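You operate a simulated robot arm through the tools that you are given. There is no shell and no other tool. Be economical: measure what you need, move in short steps, check, and stop when the job is done.

You run a simulated two-armed robot. Do the job below in one go: nothing can be reset, and whatever is moved stays where it is left.

Task
Send the bottle on dead plate B on to the belt.
Fine: arm on HAND, then tongs open, then arm cranked over the mould; pusher on; ONCE last, one press.
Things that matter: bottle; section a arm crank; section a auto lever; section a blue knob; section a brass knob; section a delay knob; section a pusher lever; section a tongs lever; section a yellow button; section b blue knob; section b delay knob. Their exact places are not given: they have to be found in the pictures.

It is judged by the outcome, as a careful person would: the job done as asked, and still so three seconds after it is handed in. It fails if anything else is knocked over, pushed out of place, dropped, spilled or broken.

Robot
Two 7-joint arms with two-finger parallel grippers on one trunk, on a base that drives. Base frame: it is fixed to the floor where the robot stands at the start and does not move with it; the origin is under the middle of the robot, x ahead of it, y to its left, z up. Readings come in mm, degrees, newtons and seconds.
The left shoulder is at the start at [70, 134, 1101], the right one opposite. With the tool pointing down near the work surface each hand reaches from about 100 to 640 mm from the robot's upright axis, wherever it stands, measured 20 degrees to its own side. Places, roughly: bottle [1500, 500, 1000]; section a arm crank [1400, 2200, 600]; section a auto lever [1200, 1900, 600]; section a blue knob [1200, 1600, 600]; section a brass knob [1300, 2100, 600]; section a delay knob [1300, 1800, 600]; section a pusher lever [1200, 1800, 600]; section a tongs lever [1300, 2000, 600]; section a yellow button [1200, 1700, 600]; section b blue knob [800, 500, 600]; section b delay knob [900, 700, 600]. Payload 1.57 kg a hand.
Tool frame (each hand has its own): the origin (TCP) lies between the finger pads and is the grasp point; the fingertips stand 30 mm ahead of it; z points along the fingers, y is the line along which they close. The gripper opens to 80 mm. The fingers are 17 mm wide and 12 mm thick; the gripper's body (40 by 82 mm) begins 80 mm behind the TCP.
Orientation is that of the tool frame in the base frame, as a unit quaternion [x, y, z, w]. With the fingers straight down and closing along the base's y, the tool's x points along the base's -x, its y along +y and its z along -z.

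Tools
- The arms move only by the tool send_rows. It takes "left_plan", "right_plan" or both (then of equal length, played together; a hand with none holds still); each is a list that holds one entry, the list of rows, each a list of 7 numbers: the turn, a rotation vector about the tool's x, y, z in degrees, then the shift along the tool's x, y, z in mm, then the gripper command, from -1 (fully open) to 1 (shut), values between in proportion. In form: [[[ax, ay, az, dx, dy, dz, jaw], ...]]. A call has 1 to 8 rows; each row shifts and turns the commanded pose from where the row before left it, along the tool's axes as they then stand. A row lasts 0.2 s, in which the tool goes at most 50 mm and 8.6 degrees; a call with a longer step from one row to the next is refused whole, and so is a gripper value outside its range. A pose out of reach is approached as far as the arm can. The call stops where the force on the tool passes 80 N (or 10 N more than at its start, if that is more) or the arm is blocked; 0.2 s more then pass. Each finger travels about 153 mm/s and halts on what it meets, pressing with about 31 N; the grip force reading is that of the motor and also rises with nothing between the fingers. The clock runs only during rows and for 0.2 s after the last one: add rows that do not move to give the fingers time. It gives the time, the measured TCP pose, the force on the tool (base axes), the opening and the grip force at its end, in the units of the frame above (readings bear some noise), with the torque about the TCP (base axes, N m) and any sound that the robot's microphone picked up.
- Cameras (640 x 400 px; columns grow to the right, rows downward): "scene" is now at [128.8, 31.3, 1324.2]; the picture's right is [0.38, -0.92, 0.00], its down [-0.59, -0.24, -0.77] and it looks along [0.71, 0.30, -0.64] (base axes); focal length 257 px, centre (320, 200). "left" rides on the left gripper at [72, 7, -122] in its tool frame; the picture's right is [-0.09, 1.00, 0.00], its down [-0.84, -0.08, -0.54] and it looks along [-0.54, -0.05, 0.84] (tool axes); focal length 238 px, centre (320, 200). "right" rides on the right gripper at [72, -7, -122] in its tool frame; the picture's right is [0.09, 1.00, 0.00], its down [-0.84, 0.08, -0.54] and it looks along [-0.54, 0.05, 0.84] (tool axes); focal length 238 px, centre (320, 200).
- capture(camera): a new picture of that camera. The clock stands still meanwhile.
- move_column(by): slides the trunk up (or, below 0, down) by that many mm; the arms and the scene camera ride with it, the base frame stays. It gives what a move gives, with no picture.
- steer(legs): drives the robot by 1 to 6 legs, each [ahead, left, turn to the left] in mm, mm and degrees, along the robot's own axes; the way and the turn of a leg run together, so that a leg with both is an arc; at most 1500 mm and 180 degrees a leg. The arms and the cameras ride along, it lands a little off, and it stops where it bumps. It gives what a move gives.
- pan_tilt(pan, tilt): turns the head with the scene camera to pan (to the left, within 86 degrees either way) and tilt (down, from -29 to 69), counted from straight ahead of the robot. It gives what a move gives.
- point_at(camera, pixels): there is no depth. For up to 12 entries [column, row, z] of the newest picture of that camera ("zoom" is the newest enlarged one), the place [x, y] in the base frame at which the ray of that pixel passes the height z, good to about 3 mm. The clock stands still meanwhile.
- enlarge(camera, box): a new picture of the part [left, top, right, bottom] of that camera's present view, enlarged. The clock stands still meanwhile.
- finish_job(): hands the job in; it is judged then, once.

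Work in short steps. Measure before you move; look again where a grasp or a placing could have gone wrong, and mend it. You have 80 turns and 62 pictures in all, those below and enlarged ones among them. Open the grippers and draw the arms clear of the work before you hand the job in, unless the task says otherwise; then end with one line.

The tools are called after ">>>" by a JSON object that holds its "name" and its "arguments". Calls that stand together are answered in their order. send_rows: Moves the arms, as the interface text tells. Its arguments: {"type":"object","properties":{"left_plan":{"type":"array","items":{"type":"array","items":{"type":"array","items":{"type":"number"}}}},"right_plan":{"type":"array","items":{"type":"array","items":{"type":"array","items":{"type":"number"}}}}},"required":[]} The other tools are called the same way: move_column (by) slides the trunk up or down; steer (legs) drives the base; pan_tilt (pan, tilt) turns the head that bears the scene camera; capture (camera) takes a picture; point_at (camera, pixels) gives the place at which the rays of pixels pass given heights; enlarge (camera, box) takes an enlarged picture of a part of a camera's view; finish_job () hands the job in.

At the start:

```text
t: 0.0
left_eef_pos: [340.3, 418.8, 1075.1]
left_orientation: [-0.001, 1.0, 0.0, 0.001]
left_contact_force: [0.0, 0.1, 0.2]
left_torque: [-0.03, 0.0, 0.05]
left_opening: 79.9
left_grasp_force: 0.1
right_eef_pos: [389.2, -21.2, 1095.3]
right_orientation: [0.0, 1.0, 0.0, 0.001]
right_contact_force: [0.4, 0.4, -0.2]
right_torque: [-0.01, 0.02, 0.03]
right_opening: 80.1
right_grasp_force: 0.1
trunk travel left (down, up): [-675.0, 265.0]
robot x, y, heading: [-3.5, -1.3, -0.1]
head pan, tilt: [22.5, 39.4]
```

scene: 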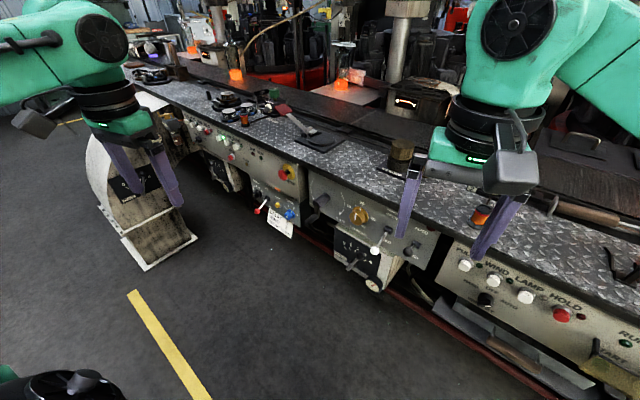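
right: 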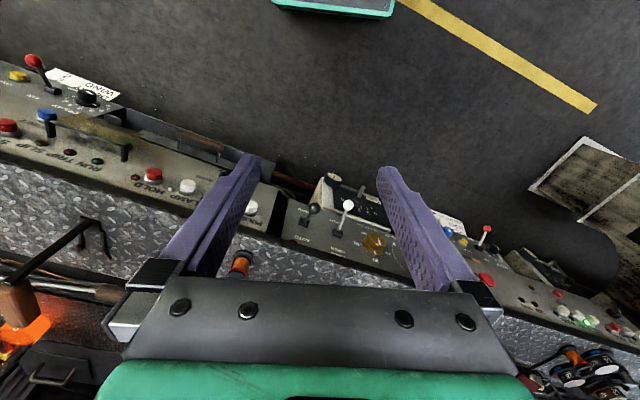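
left: 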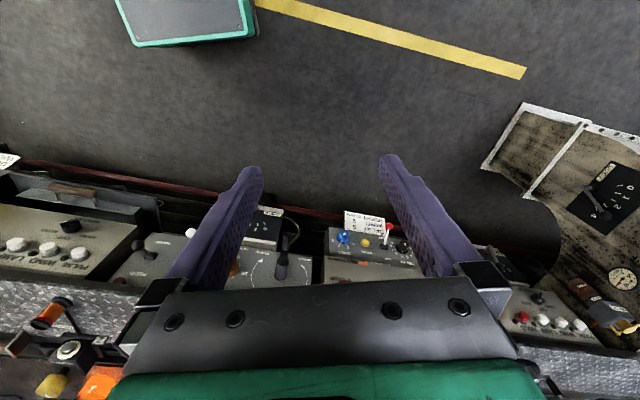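

The pictures show a long machine front with several panels; I need to read the labels. I look closer at the middle panels and at the far left.

>>> {"name": "enlarge", "arguments": {"camera": "scene", "box": [120, 60, 320, 200]}}

>>> {"name": "enlarge", "arguments": {"camera": "scene", "box": [240, 150, 440, 300]}}

```text
2.86 times, centred on (220, 130) of scene
```

zoom: 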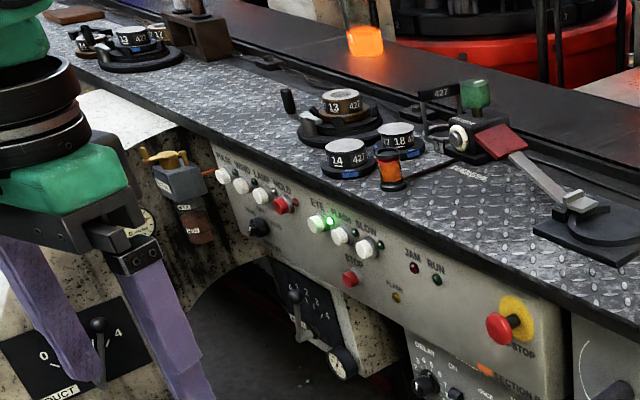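

```text
2.67 times, centred on (340, 225) of scene
```

zoom: 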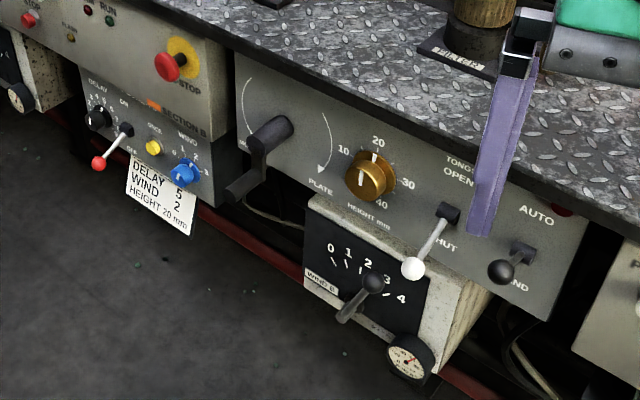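

The near panel group carries a card (DELAY 5, WIND 2, HEIGHT 20 mm) and a label "SECTION ?". I look wider to the left and get the label bigger.

>>> {"name": "enlarge", "arguments": {"camera": "scene", "box": [240, 170, 320, 240]}}

>>> {"name": "pan_tilt", "arguments": {"pan": 60, "tilt": 20}}

>>> {"name": "capture", "arguments": {"camera": "scene"}}

>>> {"name": "pan_tilt", "arguments": {"pan": 20, "tilt": 15}}

>>> {"name": "capture", "arguments": {"camera": "scene"}}

```text
5.71 times, centred on (280, 205) of scene
```

zoom: 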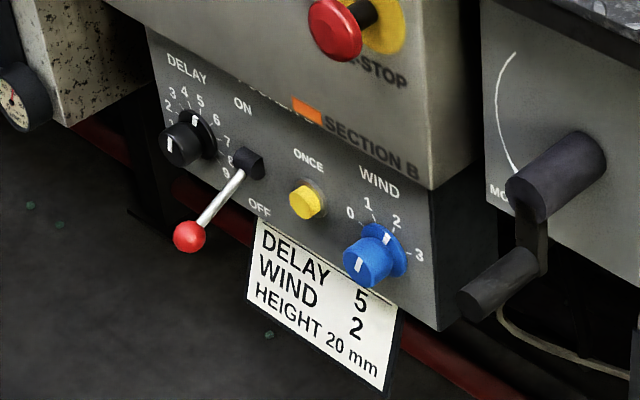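

```text
t: 1.0
left_eef_pos: [340.5, 420.3, 1075.1]
left_orientation: [-0.001, 1.0, 0.0, 0.0]
left_contact_force: [-0.3, -1.1, 0.0]
left_torque: [-0.04, -0.01, 0.0]
left_opening: 80.0
left_grasp_force: 0.1
right_eef_pos: [388.4, -22.7, 1095.2]
right_orientation: [-0.001, 1.0, 0.0, 0.0]
right_contact_force: [0.4, 0.3, 0.5]
right_torque: [-0.03, 0.02, 0.0]
right_opening: 80.1
right_grasp_force: 0.1
trunk travel left (down, up): [-675.0, 265.0]
robot x, y, heading: [-3.2, -1.1, 0.1]
head pan, tilt: [60.0, 20.0]
```

```text
55 pictures are left
```

scene: 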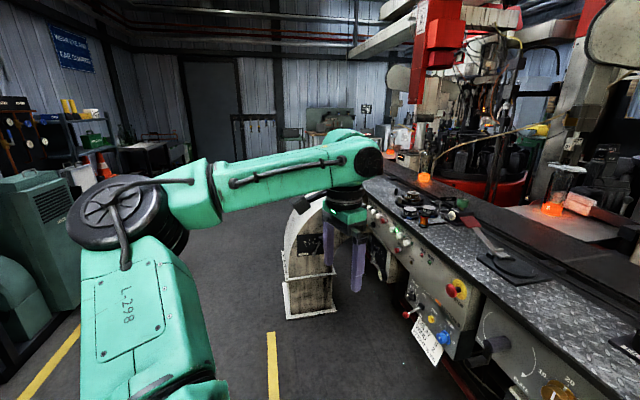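

```text
t: 2.1
left_eef_pos: [339.4, 419.8, 1075.8]
left_orientation: [-0.001, 1.0, 0.0, 0.001]
left_contact_force: [-0.4, -0.2, -0.3]
left_torque: [0.01, 0.0, 0.01]
left_opening: 79.9
left_grasp_force: 0.0
right_eef_pos: [389.6, -20.2, 1095.0]
right_orientation: [0.0, 1.0, 0.001, 0.0]
right_contact_force: [0.2, 0.5, 0.2]
right_torque: [-0.02, 0.03, -0.04]
right_opening: 80.0
right_grasp_force: 0.0
trunk travel left (down, up): [-675.0, 265.0]
robot x, y, heading: [-3.9, 2.0, -0.2]
head pan, tilt: [20.0, 15.0]
```

```text
54 pictures are left
```

scene: 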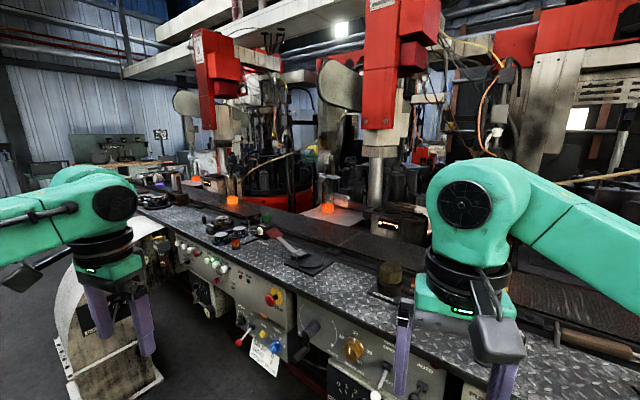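

The near switch box reads "SECTION B", yet the listed section-A items are ~1.8 m further left. I look at the bottle and plates first.

>>> {"name": "enlarge", "arguments": {"camera": "scene", "box": [260, 150, 420, 250]}}

>>> {"name": "enlarge", "arguments": {"camera": "scene", "box": [120, 150, 280, 250]}}

>>> {"name": "point_at", "arguments": {"camera": "scene", "pixels": [[327, 208, 950], [233, 203, 950], [278, 345, 650], [245, 328, 700], [353, 348, 750], [310, 325, 750], [275, 295, 850]]}}

```text
4.00 times, centred on (340, 200) of scene
```

zoom: 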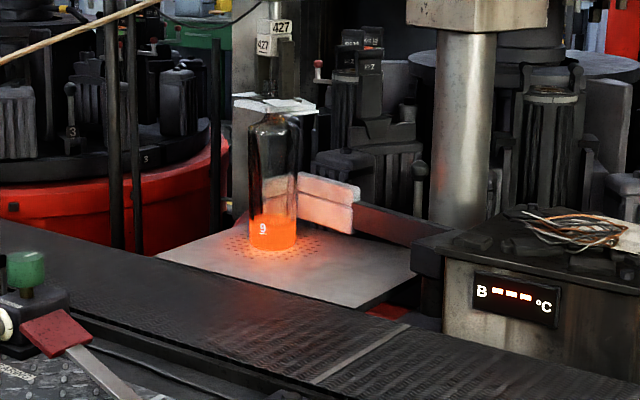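

```text
4.00 times, centred on (200, 200) of scene
```

zoom: 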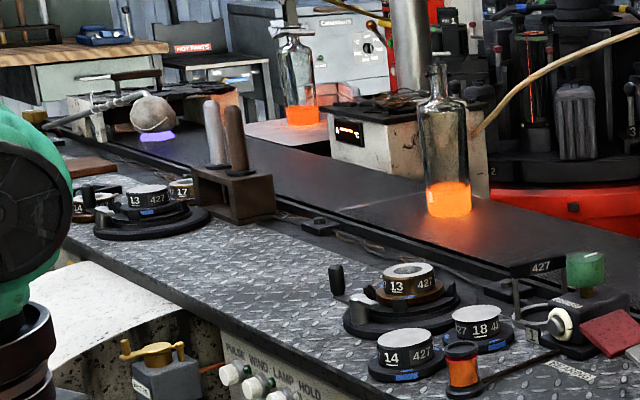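

```text
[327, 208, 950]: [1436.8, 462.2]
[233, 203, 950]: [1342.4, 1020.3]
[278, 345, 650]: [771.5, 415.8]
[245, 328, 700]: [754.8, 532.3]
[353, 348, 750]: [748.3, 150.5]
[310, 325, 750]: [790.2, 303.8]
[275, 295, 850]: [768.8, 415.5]
```

The bottle "9" stands on plate B at about (1437, 462), with tongs around its neck. I need to read the lettering next to the orange tape and see section A; turn the head toward them.

>>> {"name": "pan_tilt", "arguments": {"pan": 28, "tilt": 40}}

>>> {"name": "enlarge", "arguments": {"camera": "scene", "box": [270, 160, 350, 210]}}

>>> {"name": "capture", "arguments": {"camera": "scene"}}

```text
t: 3.0
left_eef_pos: [339.9, 419.6, 1075.3]
left_orientation: [-0.001, 1.0, 0.001, 0.0]
left_contact_force: [0.4, 0.5, 0.0]
left_torque: [-0.03, 0.0, 0.05]
left_opening: 80.0
left_grasp_force: 0.1
right_eef_pos: [389.3, -21.3, 1095.4]
right_orientation: [0.0, 1.0, 0.0, 0.0]
right_contact_force: [-0.4, 0.0, 0.7]
right_torque: [0.01, -0.02, -0.01]
right_opening: 80.1
right_grasp_force: 0.1
trunk travel left (down, up): [-675.0, 265.0]
robot x, y, heading: [-0.0, 1.5, 0.1]
head pan, tilt: [28.0, 40.0]
```

```text
8.00 times, centred on (310, 185) of scene
```

zoom: 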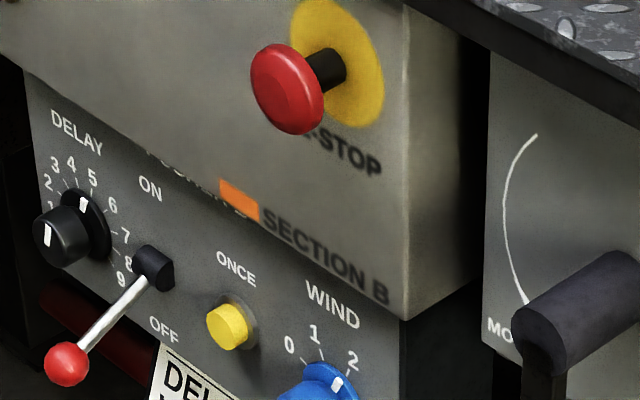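

```text
50 pictures are left
```

scene: 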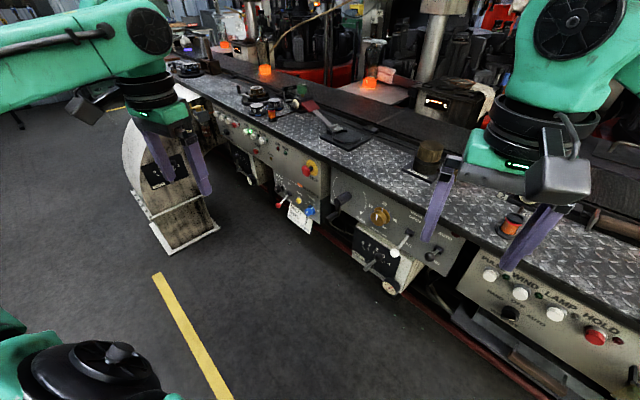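

I measure the floor positions of the chute and the panel line to plan a drive to get a view of section A.

>>> {"name": "point_at", "arguments": {"camera": "scene", "pixels": [[162, 253, 0], [219, 228, 0], [130, 190, 0], [290, 220, 600], [310, 212, 650], [382, 290, 500], [440, 255, 700], [280, 205, 600], [300, 232, 550], [465, 285, 700]]}}

>>> {"name": "pan_tilt", "arguments": {"pan": 75, "tilt": 35}}

>>> {"name": "capture", "arguments": {"camera": "scene"}}

```text
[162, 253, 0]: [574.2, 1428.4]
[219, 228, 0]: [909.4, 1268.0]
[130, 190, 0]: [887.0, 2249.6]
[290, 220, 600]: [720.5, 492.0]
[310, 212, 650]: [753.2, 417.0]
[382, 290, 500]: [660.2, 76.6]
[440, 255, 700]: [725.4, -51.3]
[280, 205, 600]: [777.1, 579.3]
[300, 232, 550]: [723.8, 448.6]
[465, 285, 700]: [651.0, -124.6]
```

```text
t: 4.2
left_eef_pos: [340.1, 419.3, 1076.1]
left_orientation: [-0.001, 1.0, 0.0, 0.002]
left_contact_force: [-0.1, 0.8, -0.6]
left_torque: [0.01, -0.02, 0.02]
left_opening: 80.1
left_grasp_force: 0.0
right_eef_pos: [389.5, -20.3, 1094.7]
right_orientation: [0.0, 1.0, 0.0, 0.0]
right_contact_force: [0.3, -0.3, 0.2]
right_torque: [0.02, 0.0, -0.05]
right_opening: 80.0
right_grasp_force: 0.0
trunk travel left (down, up): [-675.0, 265.0]
robot x, y, heading: [2.0, 3.5, 0.0]
head pan, tilt: [75.0, 35.0]
```

```text
49 pictures are left
```

scene: 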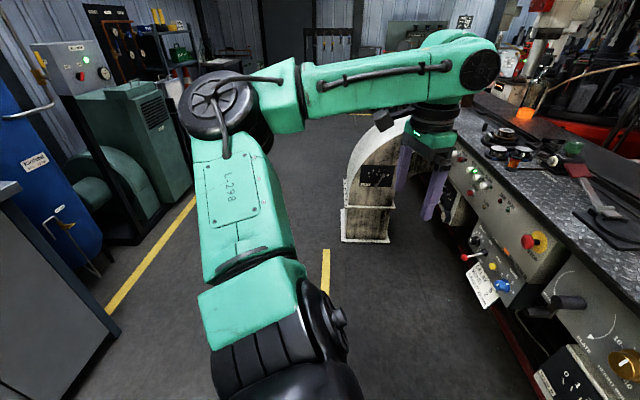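

I check the free floor on the left before driving.

>>> {"name": "point_at", "arguments": {"camera": "scene", "pixels": [[118, 335, 0], [105, 310, 0], [125, 258, 0], [193, 200, 0], [325, 265, 0], [340, 240, 0], [390, 243, 0]]}}

>>> {"name": "pan_tilt", "arguments": {"pan": -30, "tilt": 35}}

>>> {"name": "capture", "arguments": {"camera": "scene"}}

```text
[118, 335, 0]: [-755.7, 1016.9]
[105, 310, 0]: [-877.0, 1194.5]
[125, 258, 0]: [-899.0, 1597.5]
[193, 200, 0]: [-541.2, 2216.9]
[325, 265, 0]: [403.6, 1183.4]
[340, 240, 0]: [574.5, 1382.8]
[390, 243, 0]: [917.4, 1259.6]
```

```text
t: 6.0
left_eef_pos: [339.7, 419.6, 1075.5]
left_orientation: [-0.001, 1.0, 0.0, 0.001]
left_contact_force: [-0.5, 1.2, 0.1]
left_torque: [0.03, 0.04, -0.03]
left_opening: 80.1
left_grasp_force: 0.1
right_eef_pos: [389.8, -21.4, 1095.2]
right_orientation: [0.0, 1.0, 0.0, 0.0]
right_contact_force: [-0.3, 0.2, 0.8]
right_torque: [0.0, 0.0, 0.02]
right_opening: 80.1
right_grasp_force: 0.1
trunk travel left (down, up): [-675.0, 265.0]
robot x, y, heading: [0.8, 0.4, 0.1]
head pan, tilt: [-30.0, 35.0]
```

```text
48 pictures are left
```

scene: 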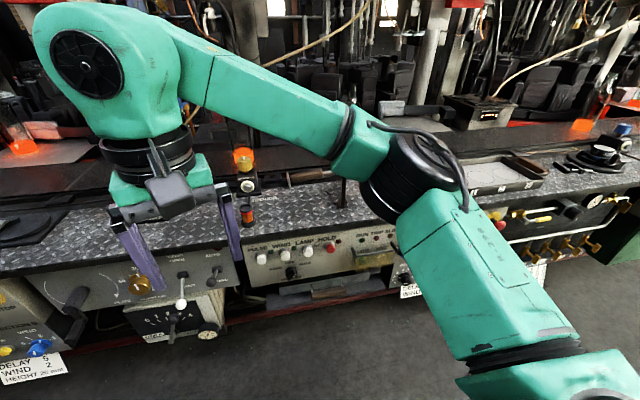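

A further card box lies at right (410,290), so the sections repeat. I drive 650 mm left to look at section A over the duct stub.

>>> {"name": "steer", "arguments": {"legs": [[0, 650, 0]]}}

>>> {"name": "pan_tilt", "arguments": {"pan": 45, "tilt": 30}}

>>> {"name": "capture", "arguments": {"camera": "scene"}}

```text
t: 9.6
left_eef_pos: [334.5, 1064.3, 1075.4]
left_orientation: [-0.004, 1.0, 0.0, 0.001]
left_contact_force: [0.1, 0.1, -0.8]
left_torque: [0.03, 0.03, -0.04]
left_opening: 80.2
left_grasp_force: 0.1
right_eef_pos: [387.7, 623.0, 1096.9]
right_orientation: [-0.003, 1.0, 0.001, 0.0]
right_contact_force: [0.2, 0.4, 0.7]
right_torque: [-0.01, -0.01, -0.02]
right_opening: 79.9
right_grasp_force: 0.2
trunk travel left (down, up): [-675.0, 265.0]
robot x, y, heading: [-1.7, 644.5, 0.3]
head pan, tilt: [-30.0, 35.0]
```

```text
t: 11.0
left_eef_pos: [334.5, 1064.8, 1074.9]
left_orientation: [-0.005, 1.0, 0.001, 0.001]
left_contact_force: [-0.2, 1.1, -0.5]
left_torque: [-0.02, 0.0, -0.01]
left_opening: 80.2
left_grasp_force: 0.2
right_eef_pos: [386.0, 625.1, 1094.9]
right_orientation: [-0.004, 1.0, 0.001, -0.001]
right_contact_force: [-0.4, -0.2, 0.9]
right_torque: [0.02, -0.01, -0.02]
right_opening: 80.0
right_grasp_force: 0.0
trunk travel left (down, up): [-675.0, 265.0]
robot x, y, heading: [-1.3, 644.0, 0.4]
head pan, tilt: [45.0, 30.0]
```

```text
47 pictures are left
```

scene: 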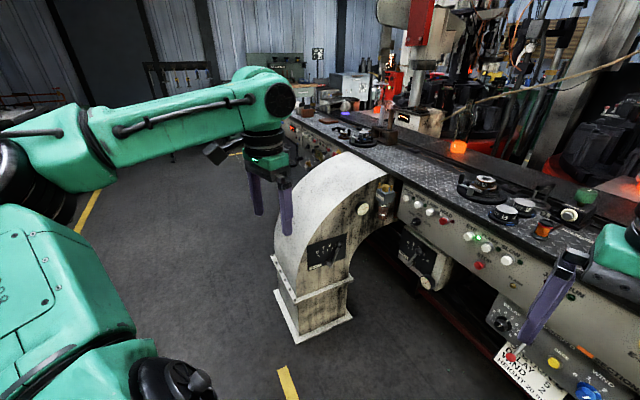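

The duct blocks most of section A. I enlarge both the label at (600,350) and the strip at (300,140).

>>> {"name": "enlarge", "arguments": {"camera": "scene", "box": [480, 270, 640, 400]}}

>>> {"name": "enlarge", "arguments": {"camera": "scene", "box": [275, 90, 435, 190]}}

```text
3.08 times, centred on (560, 335) of scene
```

zoom: 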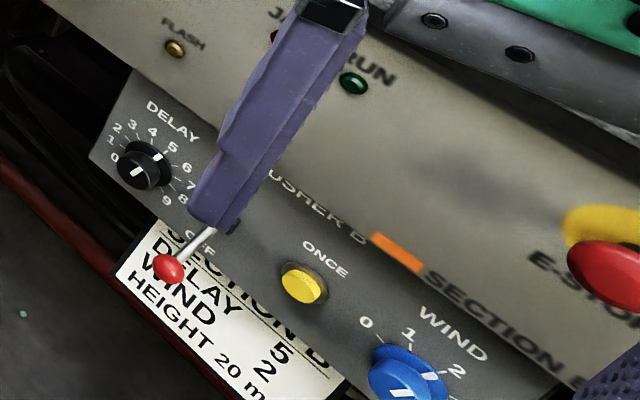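

```text
4.00 times, centred on (355, 140) of scene
```

zoom: 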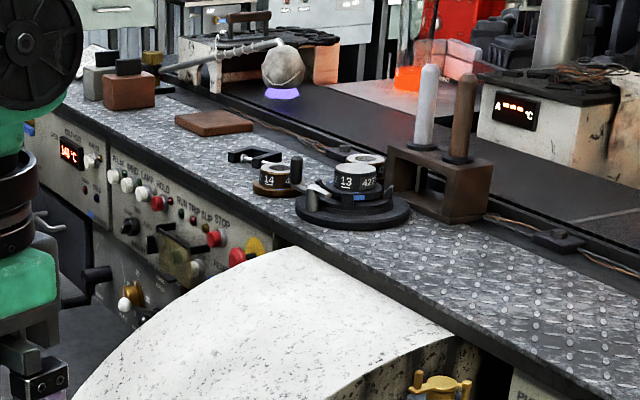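

The label reads "PUSHER B – SECTION B" and the card "SECTION B: DELAY 5, WIND 2, HEIGHT 20 mm"; temperature box "B" sits by the bottle's plate. So the near group at y≈0–600 is the right one. I go stand square before it, a bit back, and look.

>>> {"name": "steer", "arguments": {"legs": [[60, -130, -16]]}}

>>> {"name": "move_column", "arguments": {"by": -300}}

>>> {"name": "pan_tilt", "arguments": {"pan": 0, "tilt": 25}}

>>> {"name": "capture", "arguments": {"camera": "scene"}}

```text
t: 12.4
left_eef_pos: [481.0, 818.7, 1074.7]
left_orientation: [0.139, 0.99, -0.001, 0.0]
left_contact_force: [0.5, 0.0, -0.2]
left_torque: [-0.01, -0.02, -0.02]
left_opening: 80.2
left_grasp_force: 0.0
right_eef_pos: [407.1, 381.6, 1095.3]
right_orientation: [0.139, 0.99, -0.001, 0.0]
right_contact_force: [-0.3, 0.3, -0.1]
right_torque: [-0.04, 0.0, 0.02]
right_opening: 80.0
right_grasp_force: 0.0
trunk travel left (down, up): [-675.0, 265.0]
robot x, y, heading: [37.8, 507.7, -16.1]
head pan, tilt: [45.0, 30.0]
```

```text
t: 15.4
left_eef_pos: [482.0, 816.1, 776.5]
left_orientation: [0.138, 0.99, 0.0, 0.0]
left_contact_force: [1.2, -0.6, -1.1]
left_torque: [0.0, 0.01, 0.0]
left_opening: 80.1
left_grasp_force: 0.2
right_eef_pos: [406.4, 379.2, 794.8]
right_orientation: [0.14, 0.99, 0.0, -0.001]
right_contact_force: [0.0, -0.1, -0.1]
right_torque: [-0.02, -0.02, 0.01]
right_opening: 79.9
right_grasp_force: 0.0
trunk travel left (down, up): [-375.0, 565.0]
robot x, y, heading: [37.4, 509.6, -16.2]
head pan, tilt: [45.0, 30.0]
```

```text
t: 16.5
left_eef_pos: [480.1, 816.2, 775.2]
left_orientation: [0.139, 0.99, -0.001, 0.001]
left_contact_force: [-0.7, 0.0, 0.1]
left_torque: [0.0, 0.0, 0.0]
left_opening: 79.8
left_grasp_force: 0.0
right_eef_pos: [406.3, 379.2, 794.9]
right_orientation: [0.139, 0.99, 0.0, 0.0]
right_contact_force: [-0.4, 0.1, 0.8]
right_torque: [0.01, 0.01, 0.0]
right_opening: 80.1
right_grasp_force: 0.1
trunk travel left (down, up): [-375.0, 565.0]
robot x, y, heading: [38.0, 510.0, -16.1]
head pan, tilt: [0.0, 25.0]
```

```text
44 pictures are left
```

scene: 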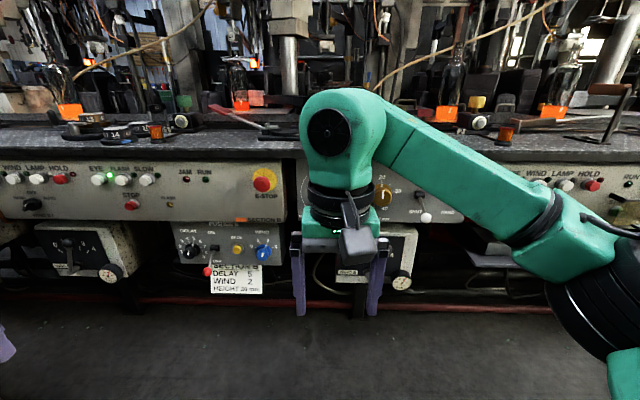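

The panel is seen square-on, but the right arm hides the crank. I turn the right hand to point forward while shifting it 220 mm to the right.

>>> {"name": "send_rows", "arguments": {"right_plan": [[[0, -8.2, 0, 0, -25, 0, -1], [0, -8.2, 0, 0, -25, 0, -1], [0, -8.2, 0, 0, -25, 0, -1], [0, -8.2, 0, 0, -25, 0, -1], [0, -8.2, 0, 0, -25, 0, -1], [0, -8.2, 0, 0, -25, 0, -1], [0, -8.2, 0, 0, -25, 0, -1], [0, -8.2, 0, 0, -25, 0, -1]]]}}

>>> {"name": "send_rows", "arguments": {"right_plan": [[[0, -8.2, 0, 0, -25, 0, -1], [0, -8.2, 0, 0, -25, 0, -1], [0, -8, 0, 0, -25, 0, -1], [0, 0, 0, 0, 0, 0, -1]]]}}

>>> {"name": "capture", "arguments": {"camera": "scene"}}

```text
t: 18.3
left_eef_pos: [480.0, 815.7, 776.4]
left_orientation: [0.139, 0.99, 0.0, 0.002]
left_contact_force: [0.0, 0.9, 1.0]
left_torque: [0.01, -0.04, 0.01]
left_opening: 79.9
left_grasp_force: 0.1
right_eef_pos: [356.4, 181.7, 798.9]
right_orientation: [0.178, 0.846, -0.04, 0.502]
right_contact_force: [0.9, 0.0, 0.0]
right_torque: [0.03, 0.01, 0.03]
right_opening: 79.7
right_grasp_force: 0.1
right hand out of reach, approached as far as the arm can: row 8
trunk travel left (down, up): [-375.0, 565.0]
robot x, y, heading: [39.7, 508.4, -15.9]
head pan, tilt: [0.0, 25.0]
```

```text
t: 19.3
left_eef_pos: [482.0, 818.1, 775.9]
left_orientation: [0.138, 0.99, 0.0, 0.0]
left_contact_force: [0.7, -0.1, -0.2]
left_torque: [0.0, 0.03, -0.02]
left_opening: 80.1
left_grasp_force: 0.0
right_eef_pos: [364.6, 87.0, 816.4]
right_orientation: [0.226, 0.735, -0.078, 0.634]
right_contact_force: [-0.1, 0.0, -0.1]
right_torque: [0.0, -0.01, -0.02]
right_opening: 80.1
right_grasp_force: 0.1
right hand out of reach, approached as far as the arm can: row 1, 2, 3
trunk travel left (down, up): [-375.0, 565.0]
robot x, y, heading: [39.7, 510.2, -15.9]
head pan, tilt: [0.0, 25.0]
```

```text
43 pictures are left
```

scene: 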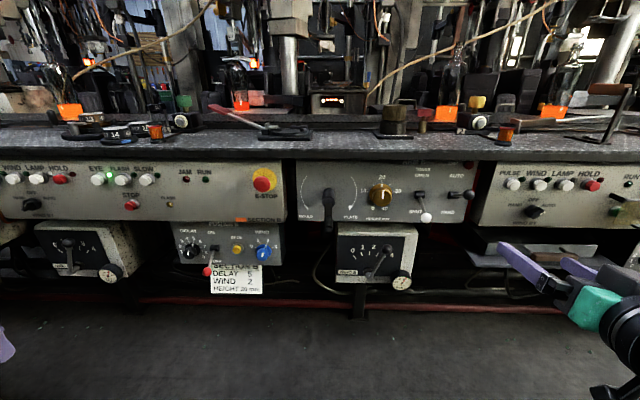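

Now the panel is in clear view: crank (328,200), brass knob (380,195), tongs lever (425,215), auto lever (465,195). I enlarge both panels.

>>> {"name": "enlarge", "arguments": {"camera": "scene", "box": [290, 155, 480, 290]}}

>>> {"name": "enlarge", "arguments": {"camera": "scene", "box": [170, 210, 290, 300]}}

>>> {"name": "enlarge", "arguments": {"camera": "scene", "box": [190, 40, 350, 140]}}

```text
2.96 times, centred on (385, 222) of scene
```

zoom: 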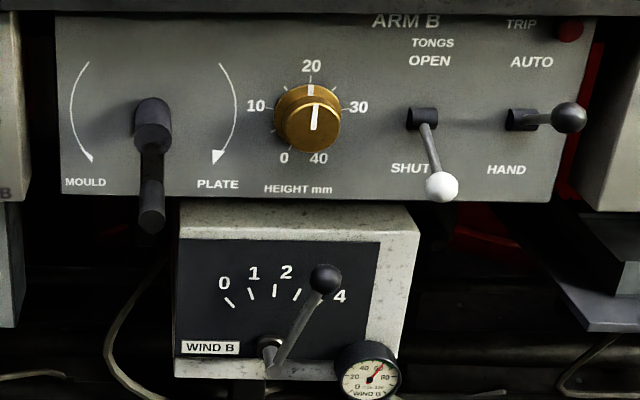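

```text
4.44 times, centred on (230, 255) of scene
```

zoom: 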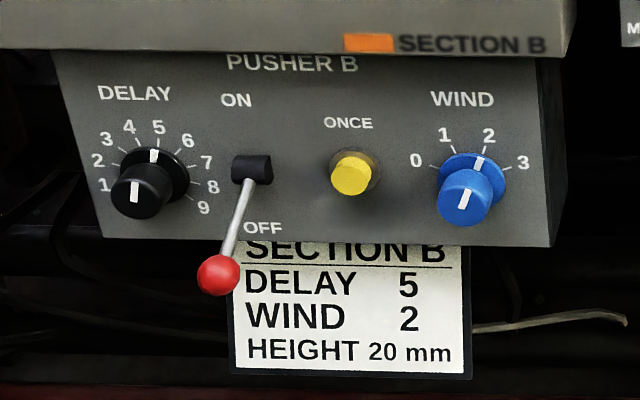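

```text
4.00 times, centred on (270, 90) of scene
```

zoom: 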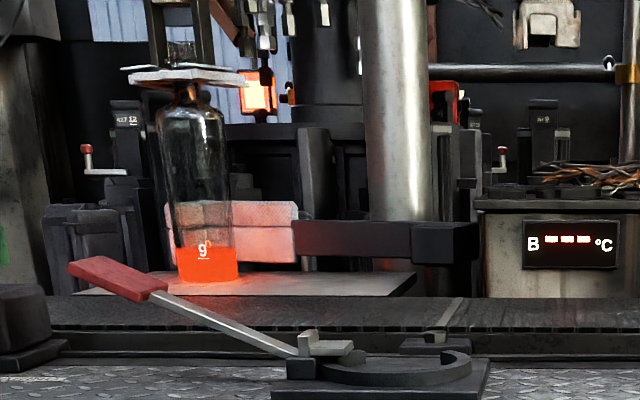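

Settings: delay 5, wind 2, height 20 all match the card already; AUTO lever is up, tongs lever SHUT, pusher OFF, arm over the plate. I get ray data of the controls at several heights to triangulate with earlier views.

>>> {"name": "capture", "arguments": {"camera": "scene"}}

>>> {"name": "point_at", "arguments": {"camera": "scene", "pixels": [[262, 252, 650], [262, 252, 600], [427, 217, 700], [427, 217, 600], [469, 194, 700], [469, 194, 750], [381, 195, 700], [381, 195, 750], [297, 213, 700], [297, 213, 650], [237, 249, 650], [208, 271, 600]]}}

```text
39 pictures are left
```

scene: 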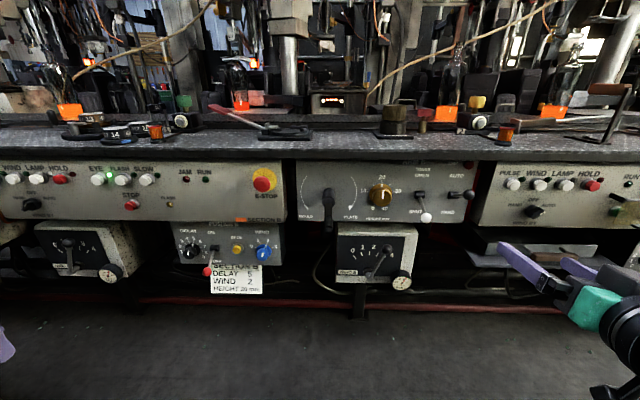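

```text
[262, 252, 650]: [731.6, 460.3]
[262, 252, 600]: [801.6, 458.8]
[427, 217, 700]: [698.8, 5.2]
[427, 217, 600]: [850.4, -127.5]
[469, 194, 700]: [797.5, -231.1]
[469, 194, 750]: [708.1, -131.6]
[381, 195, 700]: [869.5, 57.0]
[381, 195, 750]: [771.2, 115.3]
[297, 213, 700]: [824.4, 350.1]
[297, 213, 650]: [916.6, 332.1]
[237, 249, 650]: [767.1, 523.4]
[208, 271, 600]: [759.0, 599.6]
```

For vertical stereo I lower the trunk another 200 mm and look again, from the same standpoint.

>>> {"name": "move_column", "arguments": {"by": -200}}

>>> {"name": "capture", "arguments": {"camera": "scene"}}

>>> {"name": "enlarge", "arguments": {"camera": "scene", "box": [150, 60, 490, 260]}}

```text
t: 21.4
left_eef_pos: [481.6, 815.8, 576.8]
left_orientation: [0.138, 0.99, -0.001, 0.001]
left_contact_force: [0.3, 0.3, 1.0]
left_torque: [0.0, -0.02, 0.01]
left_opening: 80.2
left_grasp_force: 0.1
right_eef_pos: [363.6, 88.1, 616.6]
right_orientation: [0.227, 0.735, -0.077, 0.634]
right_contact_force: [-0.3, 0.1, -0.9]
right_torque: [0.03, 0.0, 0.0]
right_opening: 80.1
right_grasp_force: 0.0
trunk travel left (down, up): [-175.0, 765.0]
robot x, y, heading: [40.0, 507.7, -16.1]
head pan, tilt: [0.0, 25.0]
```

```text
38 pictures are left
```

scene: 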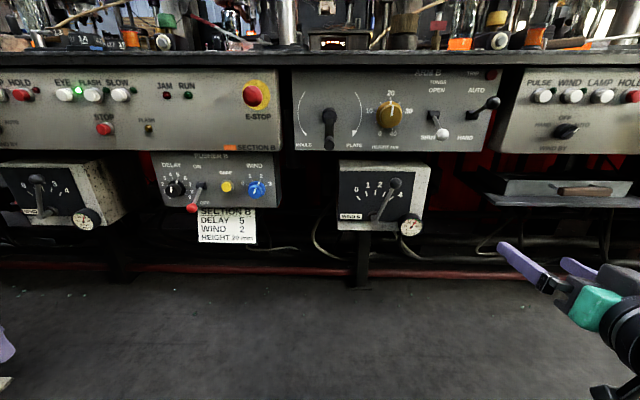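

```text
1.88 times, centred on (320, 160) of scene
```

zoom: 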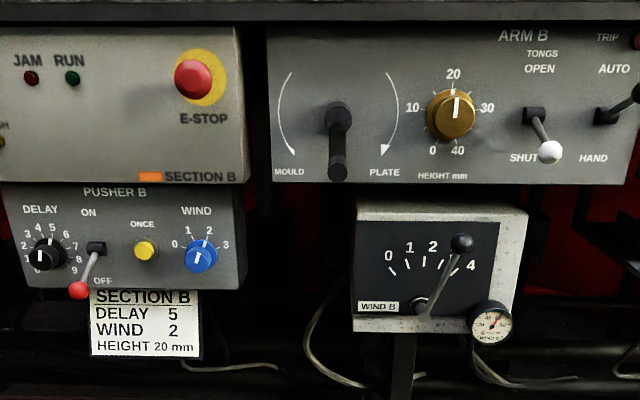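

Triangulation (robot frame, ahead/right/z): panel face ~753 ahead; auto ball ≈(680, 352, 815), tongs ball ≈(720, 282, 728), crank ≈(665, 19, 729), yellow button ≈(755, −245, 601), red ball ≈(690, −315, 572). I bring the right hand, shut, to a stand-off before the auto lever.

>>> {"name": "send_rows", "arguments": {"right_plan": [[[0, 0, 0, -20, -9, 40, 1], [0, 0, 0, -38, -9, 30, 1], [0, 0, 0, -38, -9, 20, 1], [0, 0, 0, -38, -9, 20, 1], [0, 0, 0, -38, -9, 20, 1], [0, 0, 0, 0, 0, 0, 1]]]}}

>>> {"name": "capture", "arguments": {"camera": "right"}}

>>> {"name": "enlarge", "arguments": {"camera": "scene", "box": [340, 60, 540, 180]}}

```text
t: 22.9
left_eef_pos: [482.0, 816.2, 576.4]
left_orientation: [0.139, 0.99, 0.001, 0.001]
left_contact_force: [0.0, -0.2, 0.0]
left_torque: [0.02, 0.01, -0.02]
left_opening: 80.0
left_grasp_force: 0.1
right_eef_pos: [476.8, -44.4, 750.7]
right_orientation: [0.227, 0.735, -0.076, 0.634]
right_contact_force: [0.8, -0.7, -0.5]
right_torque: [-0.02, 0.01, -0.02]
right_opening: 0.0
right_grasp_force: 21.1
trunk travel left (down, up): [-175.0, 765.0]
robot x, y, heading: [38.0, 508.7, -16.1]
head pan, tilt: [0.0, 25.0]
```

```text
36 pictures are left
```

right: 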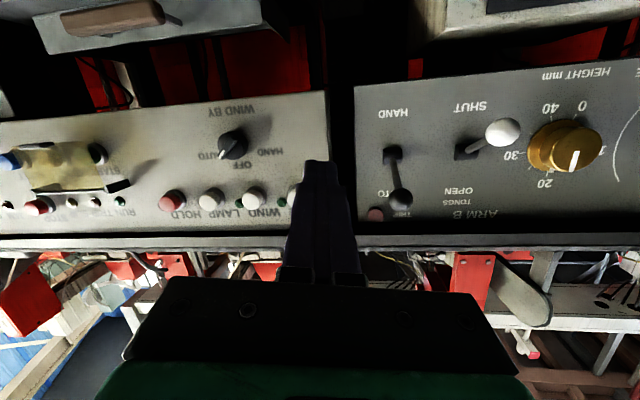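

```text
3.20 times, centred on (440, 120) of scene
```

zoom: 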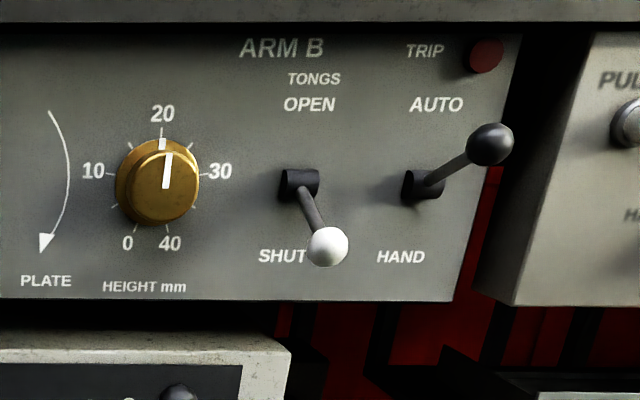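

The hand is tilted ~17° off square (reach limit earlier); auto lever ball is seen at (398,198), tongs ball at (502,130). I correct the orientation in three rows.

>>> {"name": "send_rows", "arguments": {"right_plan": [[[-2.9, -3.2, -3.6, 0, 0, 0, 1], [-2.9, -3.2, -3.6, 0, 0, 0, 1], [-2.9, -3.2, -3.6, 0, 0, 0, 1], [0, 0, 0, 0, 0, 0, 1]]]}}

>>> {"name": "capture", "arguments": {"camera": "right"}}

>>> {"name": "point_at", "arguments": {"camera": "right", "pixels": [[398, 198, 815]]}}

```text
t: 23.9
left_eef_pos: [481.6, 816.1, 574.7]
left_orientation: [0.139, 0.99, 0.0, 0.001]
left_contact_force: [-0.1, 0.5, 0.3]
left_torque: [-0.02, -0.01, 0.0]
left_opening: 80.0
left_grasp_force: 0.0
right_eef_pos: [477.0, -44.7, 750.4]
right_orientation: [0.122, 0.708, -0.095, 0.689]
right_contact_force: [0.2, -0.1, 0.4]
right_torque: [-0.01, -0.02, -0.02]
right_opening: 0.0
right_grasp_force: 21.3
trunk travel left (down, up): [-175.0, 765.0]
robot x, y, heading: [40.4, 510.9, -16.1]
head pan, tilt: [0.0, 25.0]
```

```text
34 pictures are left
```

right: 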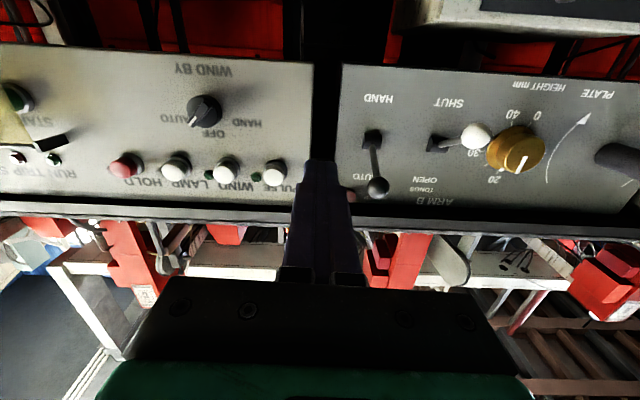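

```text
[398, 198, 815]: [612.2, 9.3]
```

I query the rays of the two balls from the hand camera at several heights.

>>> {"name": "point_at", "arguments": {"camera": "right", "pixels": [[377, 187, 830], [377, 187, 810], [377, 187, 790], [476, 136, 750], [476, 136, 730], [476, 136, 710], [518, 150, 790], [518, 150, 770], [373, 143, 780], [437, 143, 780]]}}

>>> {"name": "point_at", "arguments": {"camera": "scene", "pixels": [[493, 103, 830], [493, 103, 810], [493, 103, 790], [442, 136, 750], [442, 136, 730], [442, 136, 710]]}}

```text
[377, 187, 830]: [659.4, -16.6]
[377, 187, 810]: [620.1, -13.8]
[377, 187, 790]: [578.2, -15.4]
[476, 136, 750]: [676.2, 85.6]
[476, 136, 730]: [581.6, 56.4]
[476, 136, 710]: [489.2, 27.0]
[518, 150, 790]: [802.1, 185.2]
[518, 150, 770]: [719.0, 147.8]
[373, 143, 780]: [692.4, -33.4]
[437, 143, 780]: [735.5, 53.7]
```

```text
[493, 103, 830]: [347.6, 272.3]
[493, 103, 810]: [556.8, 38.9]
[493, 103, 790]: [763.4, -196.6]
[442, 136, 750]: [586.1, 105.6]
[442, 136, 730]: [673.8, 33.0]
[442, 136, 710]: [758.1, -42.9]
```

Triangulated: auto ball ≈ ahead 691, right 347, z 806; tongs ball ≈ ahead 687, right 257, z 741. I bring the shut fingertips just over the auto ball.

>>> {"name": "send_rows", "arguments": {"right_plan": [[[0, 0, 0, -32, 21, 0, 1], [0, 0, 0, -32, 21, 0, 1], [0, 0, 0, -28, 21, 10, 1], [0, 0, 0, 0, 0, 40, 1], [0, 0, 0, 0, 0, 40, 1], [0, 0, 0, 0, 0, 0, 1]]]}}

>>> {"name": "enlarge", "arguments": {"camera": "right", "box": [220, 100, 460, 260]}}

>>> {"name": "enlarge", "arguments": {"camera": "scene", "box": [340, 60, 540, 180]}}

```text
t: 25.2
left_eef_pos: [481.9, 816.7, 575.5]
left_orientation: [0.138, 0.99, -0.001, 0.001]
left_contact_force: [0.3, -0.8, 0.7]
left_torque: [0.01, -0.02, 0.0]
left_opening: 80.0
left_grasp_force: 0.0
right_eef_pos: [553.2, -3.2, 842.2]
right_orientation: [0.101, 0.701, -0.098, 0.699]
right_contact_force: [0.7, -0.2, 1.4]
right_torque: [0.0, -0.04, 0.02]
right_opening: 0.0
right_grasp_force: 21.8
right hand out of reach, approached as far as the arm can: row 5
trunk travel left (down, up): [-175.0, 765.0]
robot x, y, heading: [39.6, 506.1, -16.2]
head pan, tilt: [0.0, 25.0]
```

```text
2.50 times, centred on (340, 180) of right
```

zoom: 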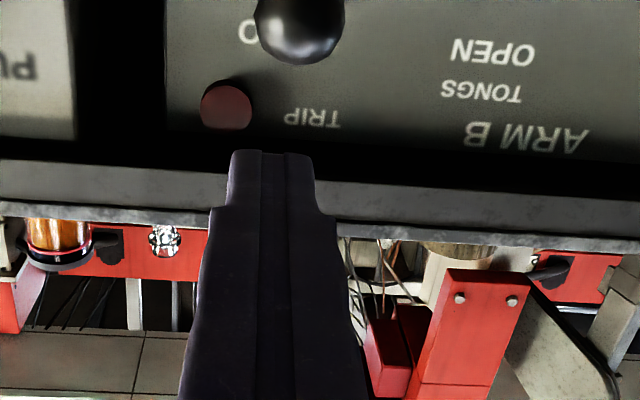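

```text
3.20 times, centred on (440, 120) of scene
```

zoom: 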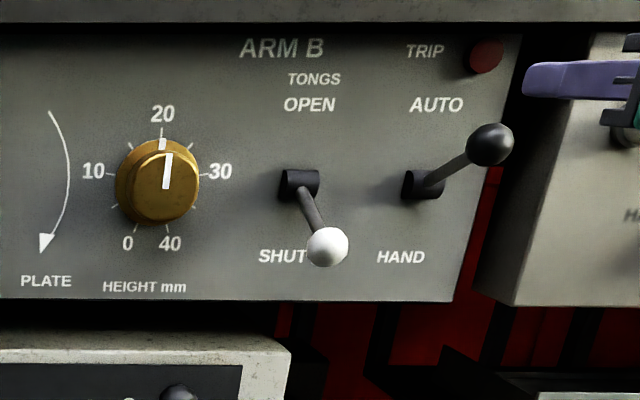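

Reach ended with fingertips ~26 mm short (ahead 665). I back the hand off 40 mm and drive the base 80 mm ahead.

>>> {"name": "send_rows", "arguments": {"right_plan": [[[0, 0, 0, 0, 0, -40, 1], [0, 0, 0, 0, 0, 0, 1]]]}}

>>> {"name": "steer", "arguments": {"legs": [[80, 0, 0]]}}

>>> {"name": "enlarge", "arguments": {"camera": "right", "box": [220, 60, 460, 220]}}

```text
t: 25.9
left_eef_pos: [481.1, 815.6, 575.7]
left_orientation: [0.138, 0.99, 0.001, 0.001]
left_contact_force: [0.5, -0.4, 0.9]
left_torque: [0.03, 0.01, 0.01]
left_opening: 79.8
left_grasp_force: 0.0
right_eef_pos: [513.5, 11.5, 842.0]
right_orientation: [0.101, 0.701, -0.098, 0.699]
right_contact_force: [-0.2, -0.4, -0.5]
right_torque: [0.02, -0.01, -0.02]
right_opening: 0.1
right_grasp_force: 21.4
trunk travel left (down, up): [-175.0, 765.0]
robot x, y, heading: [37.7, 507.3, -16.0]
head pan, tilt: [0.0, 25.0]
```

```text
t: 26.9
left_eef_pos: [556.5, 794.8, 576.3]
left_orientation: [0.139, 0.99, 0.0, 0.002]
left_contact_force: [0.2, 0.2, 0.5]
left_torque: [0.0, 0.03, 0.02]
left_opening: 80.1
left_grasp_force: 0.0
right_eef_pos: [589.3, -11.7, 840.6]
right_orientation: [0.1, 0.702, -0.097, 0.699]
right_contact_force: [-0.4, -0.7, 0.3]
right_torque: [0.02, 0.0, 0.01]
right_opening: 0.0
right_grasp_force: 21.5
trunk travel left (down, up): [-175.0, 765.0]
robot x, y, heading: [115.2, 485.3, -16.4]
head pan, tilt: [0.0, 25.0]
```

```text
2.50 times, centred on (340, 140) of right
```

zoom: 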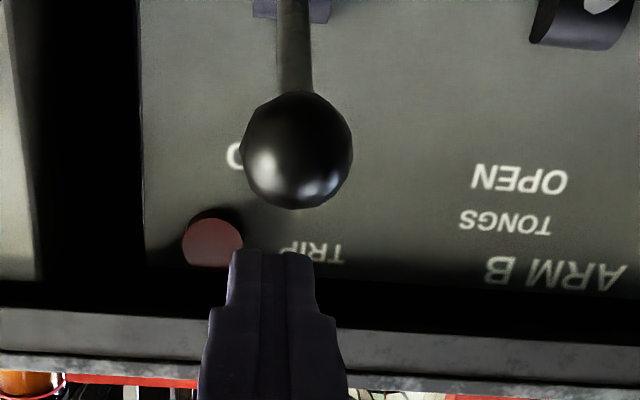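

The tip is now just over the ball with ~11 mm overlap. I shift 5 mm left, 5 mm further in, and press down in small rows.

>>> {"name": "send_rows", "arguments": {"right_plan": [[[0, 0, 0, 0, 5, 5, 1], [0, 0, 0, 12, 0, 0, 1], [0, 0, 0, 12, 0, 0, 1], [0, 0, 0, 12, 0, 0, 1], [0, 0, 0, 12, 0, 0, 1], [0, 0, 0, 12, 0, 0, 1], [0, 0, 0, 12, 0, 0, 1], [0, 0, 0, 0, 0, 0, 1]]]}}

>>> {"name": "capture", "arguments": {"camera": "scene"}}

```text
t: 28.7
left_eef_pos: [557.0, 794.4, 575.2]
left_orientation: [0.139, 0.99, 0.0, 0.0]
left_contact_force: [-0.1, -0.6, 0.3]
left_torque: [0.01, -0.01, 0.01]
left_opening: 80.1
left_grasp_force: 0.0
right_eef_pos: [594.2, -6.9, 770.6]
right_orientation: [0.101, 0.701, -0.098, 0.699]
right_contact_force: [0.7, 0.0, 0.3]
right_torque: [0.0, -0.02, 0.0]
right_opening: 0.1
right_grasp_force: 21.6
trunk travel left (down, up): [-175.0, 765.0]
robot x, y, heading: [112.8, 488.1, -16.2]
head pan, tilt: [0.0, 25.0]
```

```text
30 pictures are left
```

scene: 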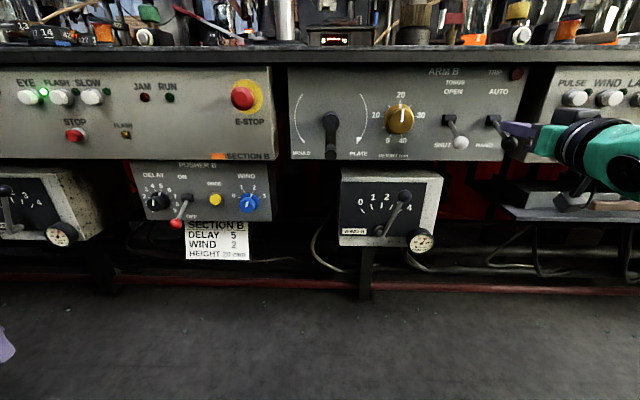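

The auto lever is now down at HAND (ball at (511,143)). Next, back off, go below the tongs ball (629,72,741) and lift it.

>>> {"name": "send_rows", "arguments": {"right_plan": [[[0, 0, 0, 0, 0, -40, 1], [0, 0, 0, 0, 0, -20, 1], [0, 0, 0, 21, 28, 0, 1], [0, 0, 0, 21, 29, 0, 1], [0, 0, 0, 22, 29, 0, 1], [0, 0, 0, 0, 0, 0, 1]]]}}

>>> {"name": "enlarge", "arguments": {"camera": "right", "box": [220, 60, 460, 220]}}

```text
t: 30.1
left_eef_pos: [557.0, 794.1, 575.1]
left_orientation: [0.139, 0.99, 0.0, 0.001]
left_contact_force: [0.6, 0.3, 0.8]
left_torque: [-0.01, 0.0, -0.02]
left_opening: 80.0
left_grasp_force: 0.1
right_eef_pos: [561.2, 90.3, 706.0]
right_orientation: [0.102, 0.701, -0.099, 0.699]
right_contact_force: [0.7, 0.5, -0.5]
right_torque: [0.0, 0.01, 0.03]
right_opening: 0.0
right_grasp_force: 20.7
trunk travel left (down, up): [-175.0, 765.0]
robot x, y, heading: [113.6, 486.8, -16.1]
head pan, tilt: [0.0, 25.0]
```

```text
2.50 times, centred on (340, 140) of right
```

zoom: 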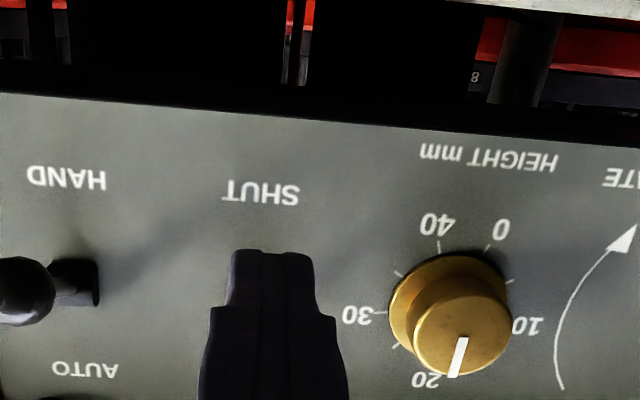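

The finger is in line under the tongs ball (SHUT text just ahead). Forward 55 mm, then lift in small rows.

>>> {"name": "send_rows", "arguments": {"right_plan": [[[0, 0, 0, 0, 2, 30, 1], [0, 0, 0, 0, 0, 25, 1], [0, 0, 0, -15, 0, 0, 1], [0, 0, 0, -13, 0, 0, 1], [0, 0, 0, -13, 0, 0, 1], [0, 0, 0, -13, 0, 0, 1], [0, 0, 0, -13, 0, 0, 1], [0, 0, 0, -10, 0, 0, 1]]]}}

>>> {"name": "send_rows", "arguments": {"right_plan": [[[0, 0, 0, 15, 0, 0, 1], [0, 0, 0, 0, 0, -40, 1], [0, 0, 0, 0, 0, -40, 1]]]}}

>>> {"name": "enlarge", "arguments": {"camera": "right", "box": [220, 80, 620, 280]}}

>>> {"name": "enlarge", "arguments": {"camera": "scene", "box": [280, 30, 540, 190]}}

```text
t: 31.9
left_eef_pos: [556.5, 794.0, 575.3]
left_orientation: [0.14, 0.99, 0.001, 0.001]
left_contact_force: [0.2, -0.1, 0.0]
left_torque: [0.01, 0.0, 0.05]
left_opening: 80.3
left_grasp_force: 0.0
right_eef_pos: [613.4, 77.3, 784.2]
right_orientation: [0.102, 0.702, -0.098, 0.698]
right_contact_force: [-0.7, 1.0, -2.2]
right_torque: [0.07, 0.03, -0.01]
right_opening: 0.0
right_grasp_force: 21.3
trunk travel left (down, up): [-175.0, 765.0]
robot x, y, heading: [116.3, 489.8, -16.1]
head pan, tilt: [0.0, 25.0]
```

```text
t: 32.7
left_eef_pos: [556.9, 794.7, 577.2]
left_orientation: [0.14, 0.99, 0.001, 0.0]
left_contact_force: [0.1, -0.4, -0.2]
left_torque: [0.03, -0.03, 0.02]
left_opening: 79.9
left_grasp_force: 0.1
right_eef_pos: [535.5, 99.7, 770.8]
right_orientation: [0.101, 0.701, -0.098, 0.699]
right_contact_force: [0.2, 0.4, 0.4]
right_torque: [0.02, -0.04, 0.0]
right_opening: 0.0
right_grasp_force: 21.6
trunk travel left (down, up): [-175.0, 765.0]
robot x, y, heading: [115.7, 484.9, -16.2]
head pan, tilt: [0.0, 25.0]
```

```text
1.60 times, centred on (420, 180) of right
```

zoom: 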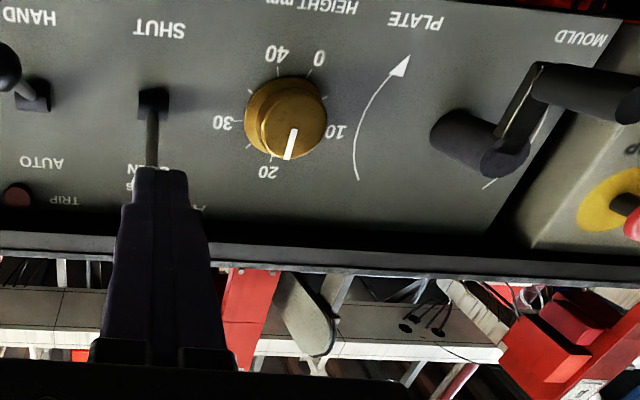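

```text
2.46 times, centred on (410, 110) of scene
```

zoom: 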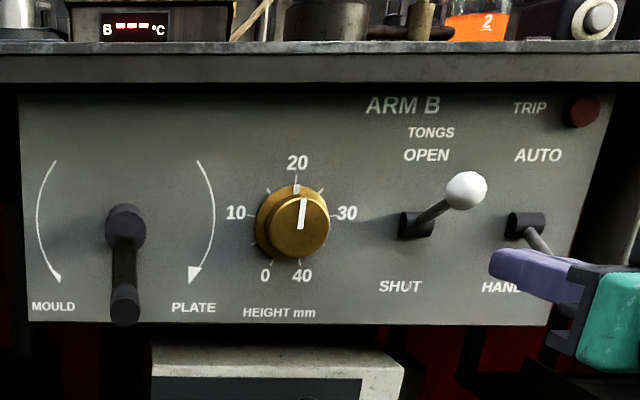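

Tongs lever is up at OPEN. Now the crank: I triangulate its hub front and handle tip from both newest pictures.

>>> {"name": "point_at", "arguments": {"camera": "right", "pixels": [[532, 152, 800], [532, 152, 780], [612, 117, 740], [612, 117, 720], [557, 106, 740], [557, 106, 720]]}}

>>> {"name": "point_at", "arguments": {"camera": "scene", "pixels": [[331, 121.4, 800], [331, 121.4, 780], [330.3, 154.7, 740], [330.3, 154.7, 720], [330, 145, 740], [330, 145, 720]]}}

```text
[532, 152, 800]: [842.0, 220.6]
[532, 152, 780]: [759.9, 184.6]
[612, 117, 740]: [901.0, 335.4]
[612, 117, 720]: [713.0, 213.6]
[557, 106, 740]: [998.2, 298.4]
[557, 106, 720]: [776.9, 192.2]
```

```text
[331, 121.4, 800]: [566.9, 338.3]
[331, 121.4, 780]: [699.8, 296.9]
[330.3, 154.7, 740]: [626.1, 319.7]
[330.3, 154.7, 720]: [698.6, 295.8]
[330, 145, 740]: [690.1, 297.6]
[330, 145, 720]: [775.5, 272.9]
```

Computed: handle tip is 76 mm ahead, 235 mm left and 45 mm below the right TCP; hub axis z≈776, crank radius ≈50 mm. I bring the opened right hand in line with the handle.

>>> {"name": "send_rows", "arguments": {"right_plan": [[[0, 0, 0, 7.5, 39, 0, 1], [0, 0, 0, 7.5, 39, 0, 1], [0, 0, 0, 7.5, 39, 0, 1], [0, 0, 0, 7.5, 39, 0, 0], [0, 0, 0, 7.5, 39, 0, -0.5], [0, 0, 0, 7.5, 39, 0, -0.5], [0, 0, 0, 0, 0, 0, -0.5]]]}}

>>> {"name": "capture", "arguments": {"camera": "right"}}

```text
t: 34.3
left_eef_pos: [556.0, 794.6, 576.2]
left_orientation: [0.139, 0.99, 0.0, 0.001]
left_contact_force: [-0.3, -0.3, -0.8]
left_torque: [0.01, 0.0, -0.03]
left_opening: 80.0
left_grasp_force: 0.0
right_eef_pos: [602.2, 324.6, 723.3]
right_orientation: [0.101, 0.701, -0.098, 0.699]
right_contact_force: [-1.0, 1.1, 1.0]
right_torque: [0.0, 0.02, 0.0]
right_opening: 59.9
right_grasp_force: 0.0
trunk travel left (down, up): [-175.0, 765.0]
robot x, y, heading: [113.9, 488.0, -16.0]
head pan, tilt: [0.0, 25.0]
```

```text
26 pictures are left
```

right: 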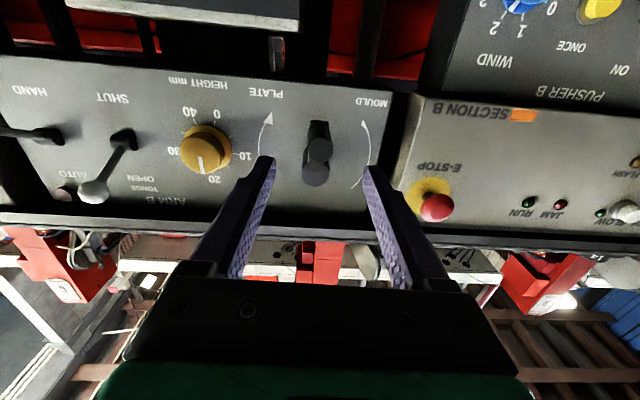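

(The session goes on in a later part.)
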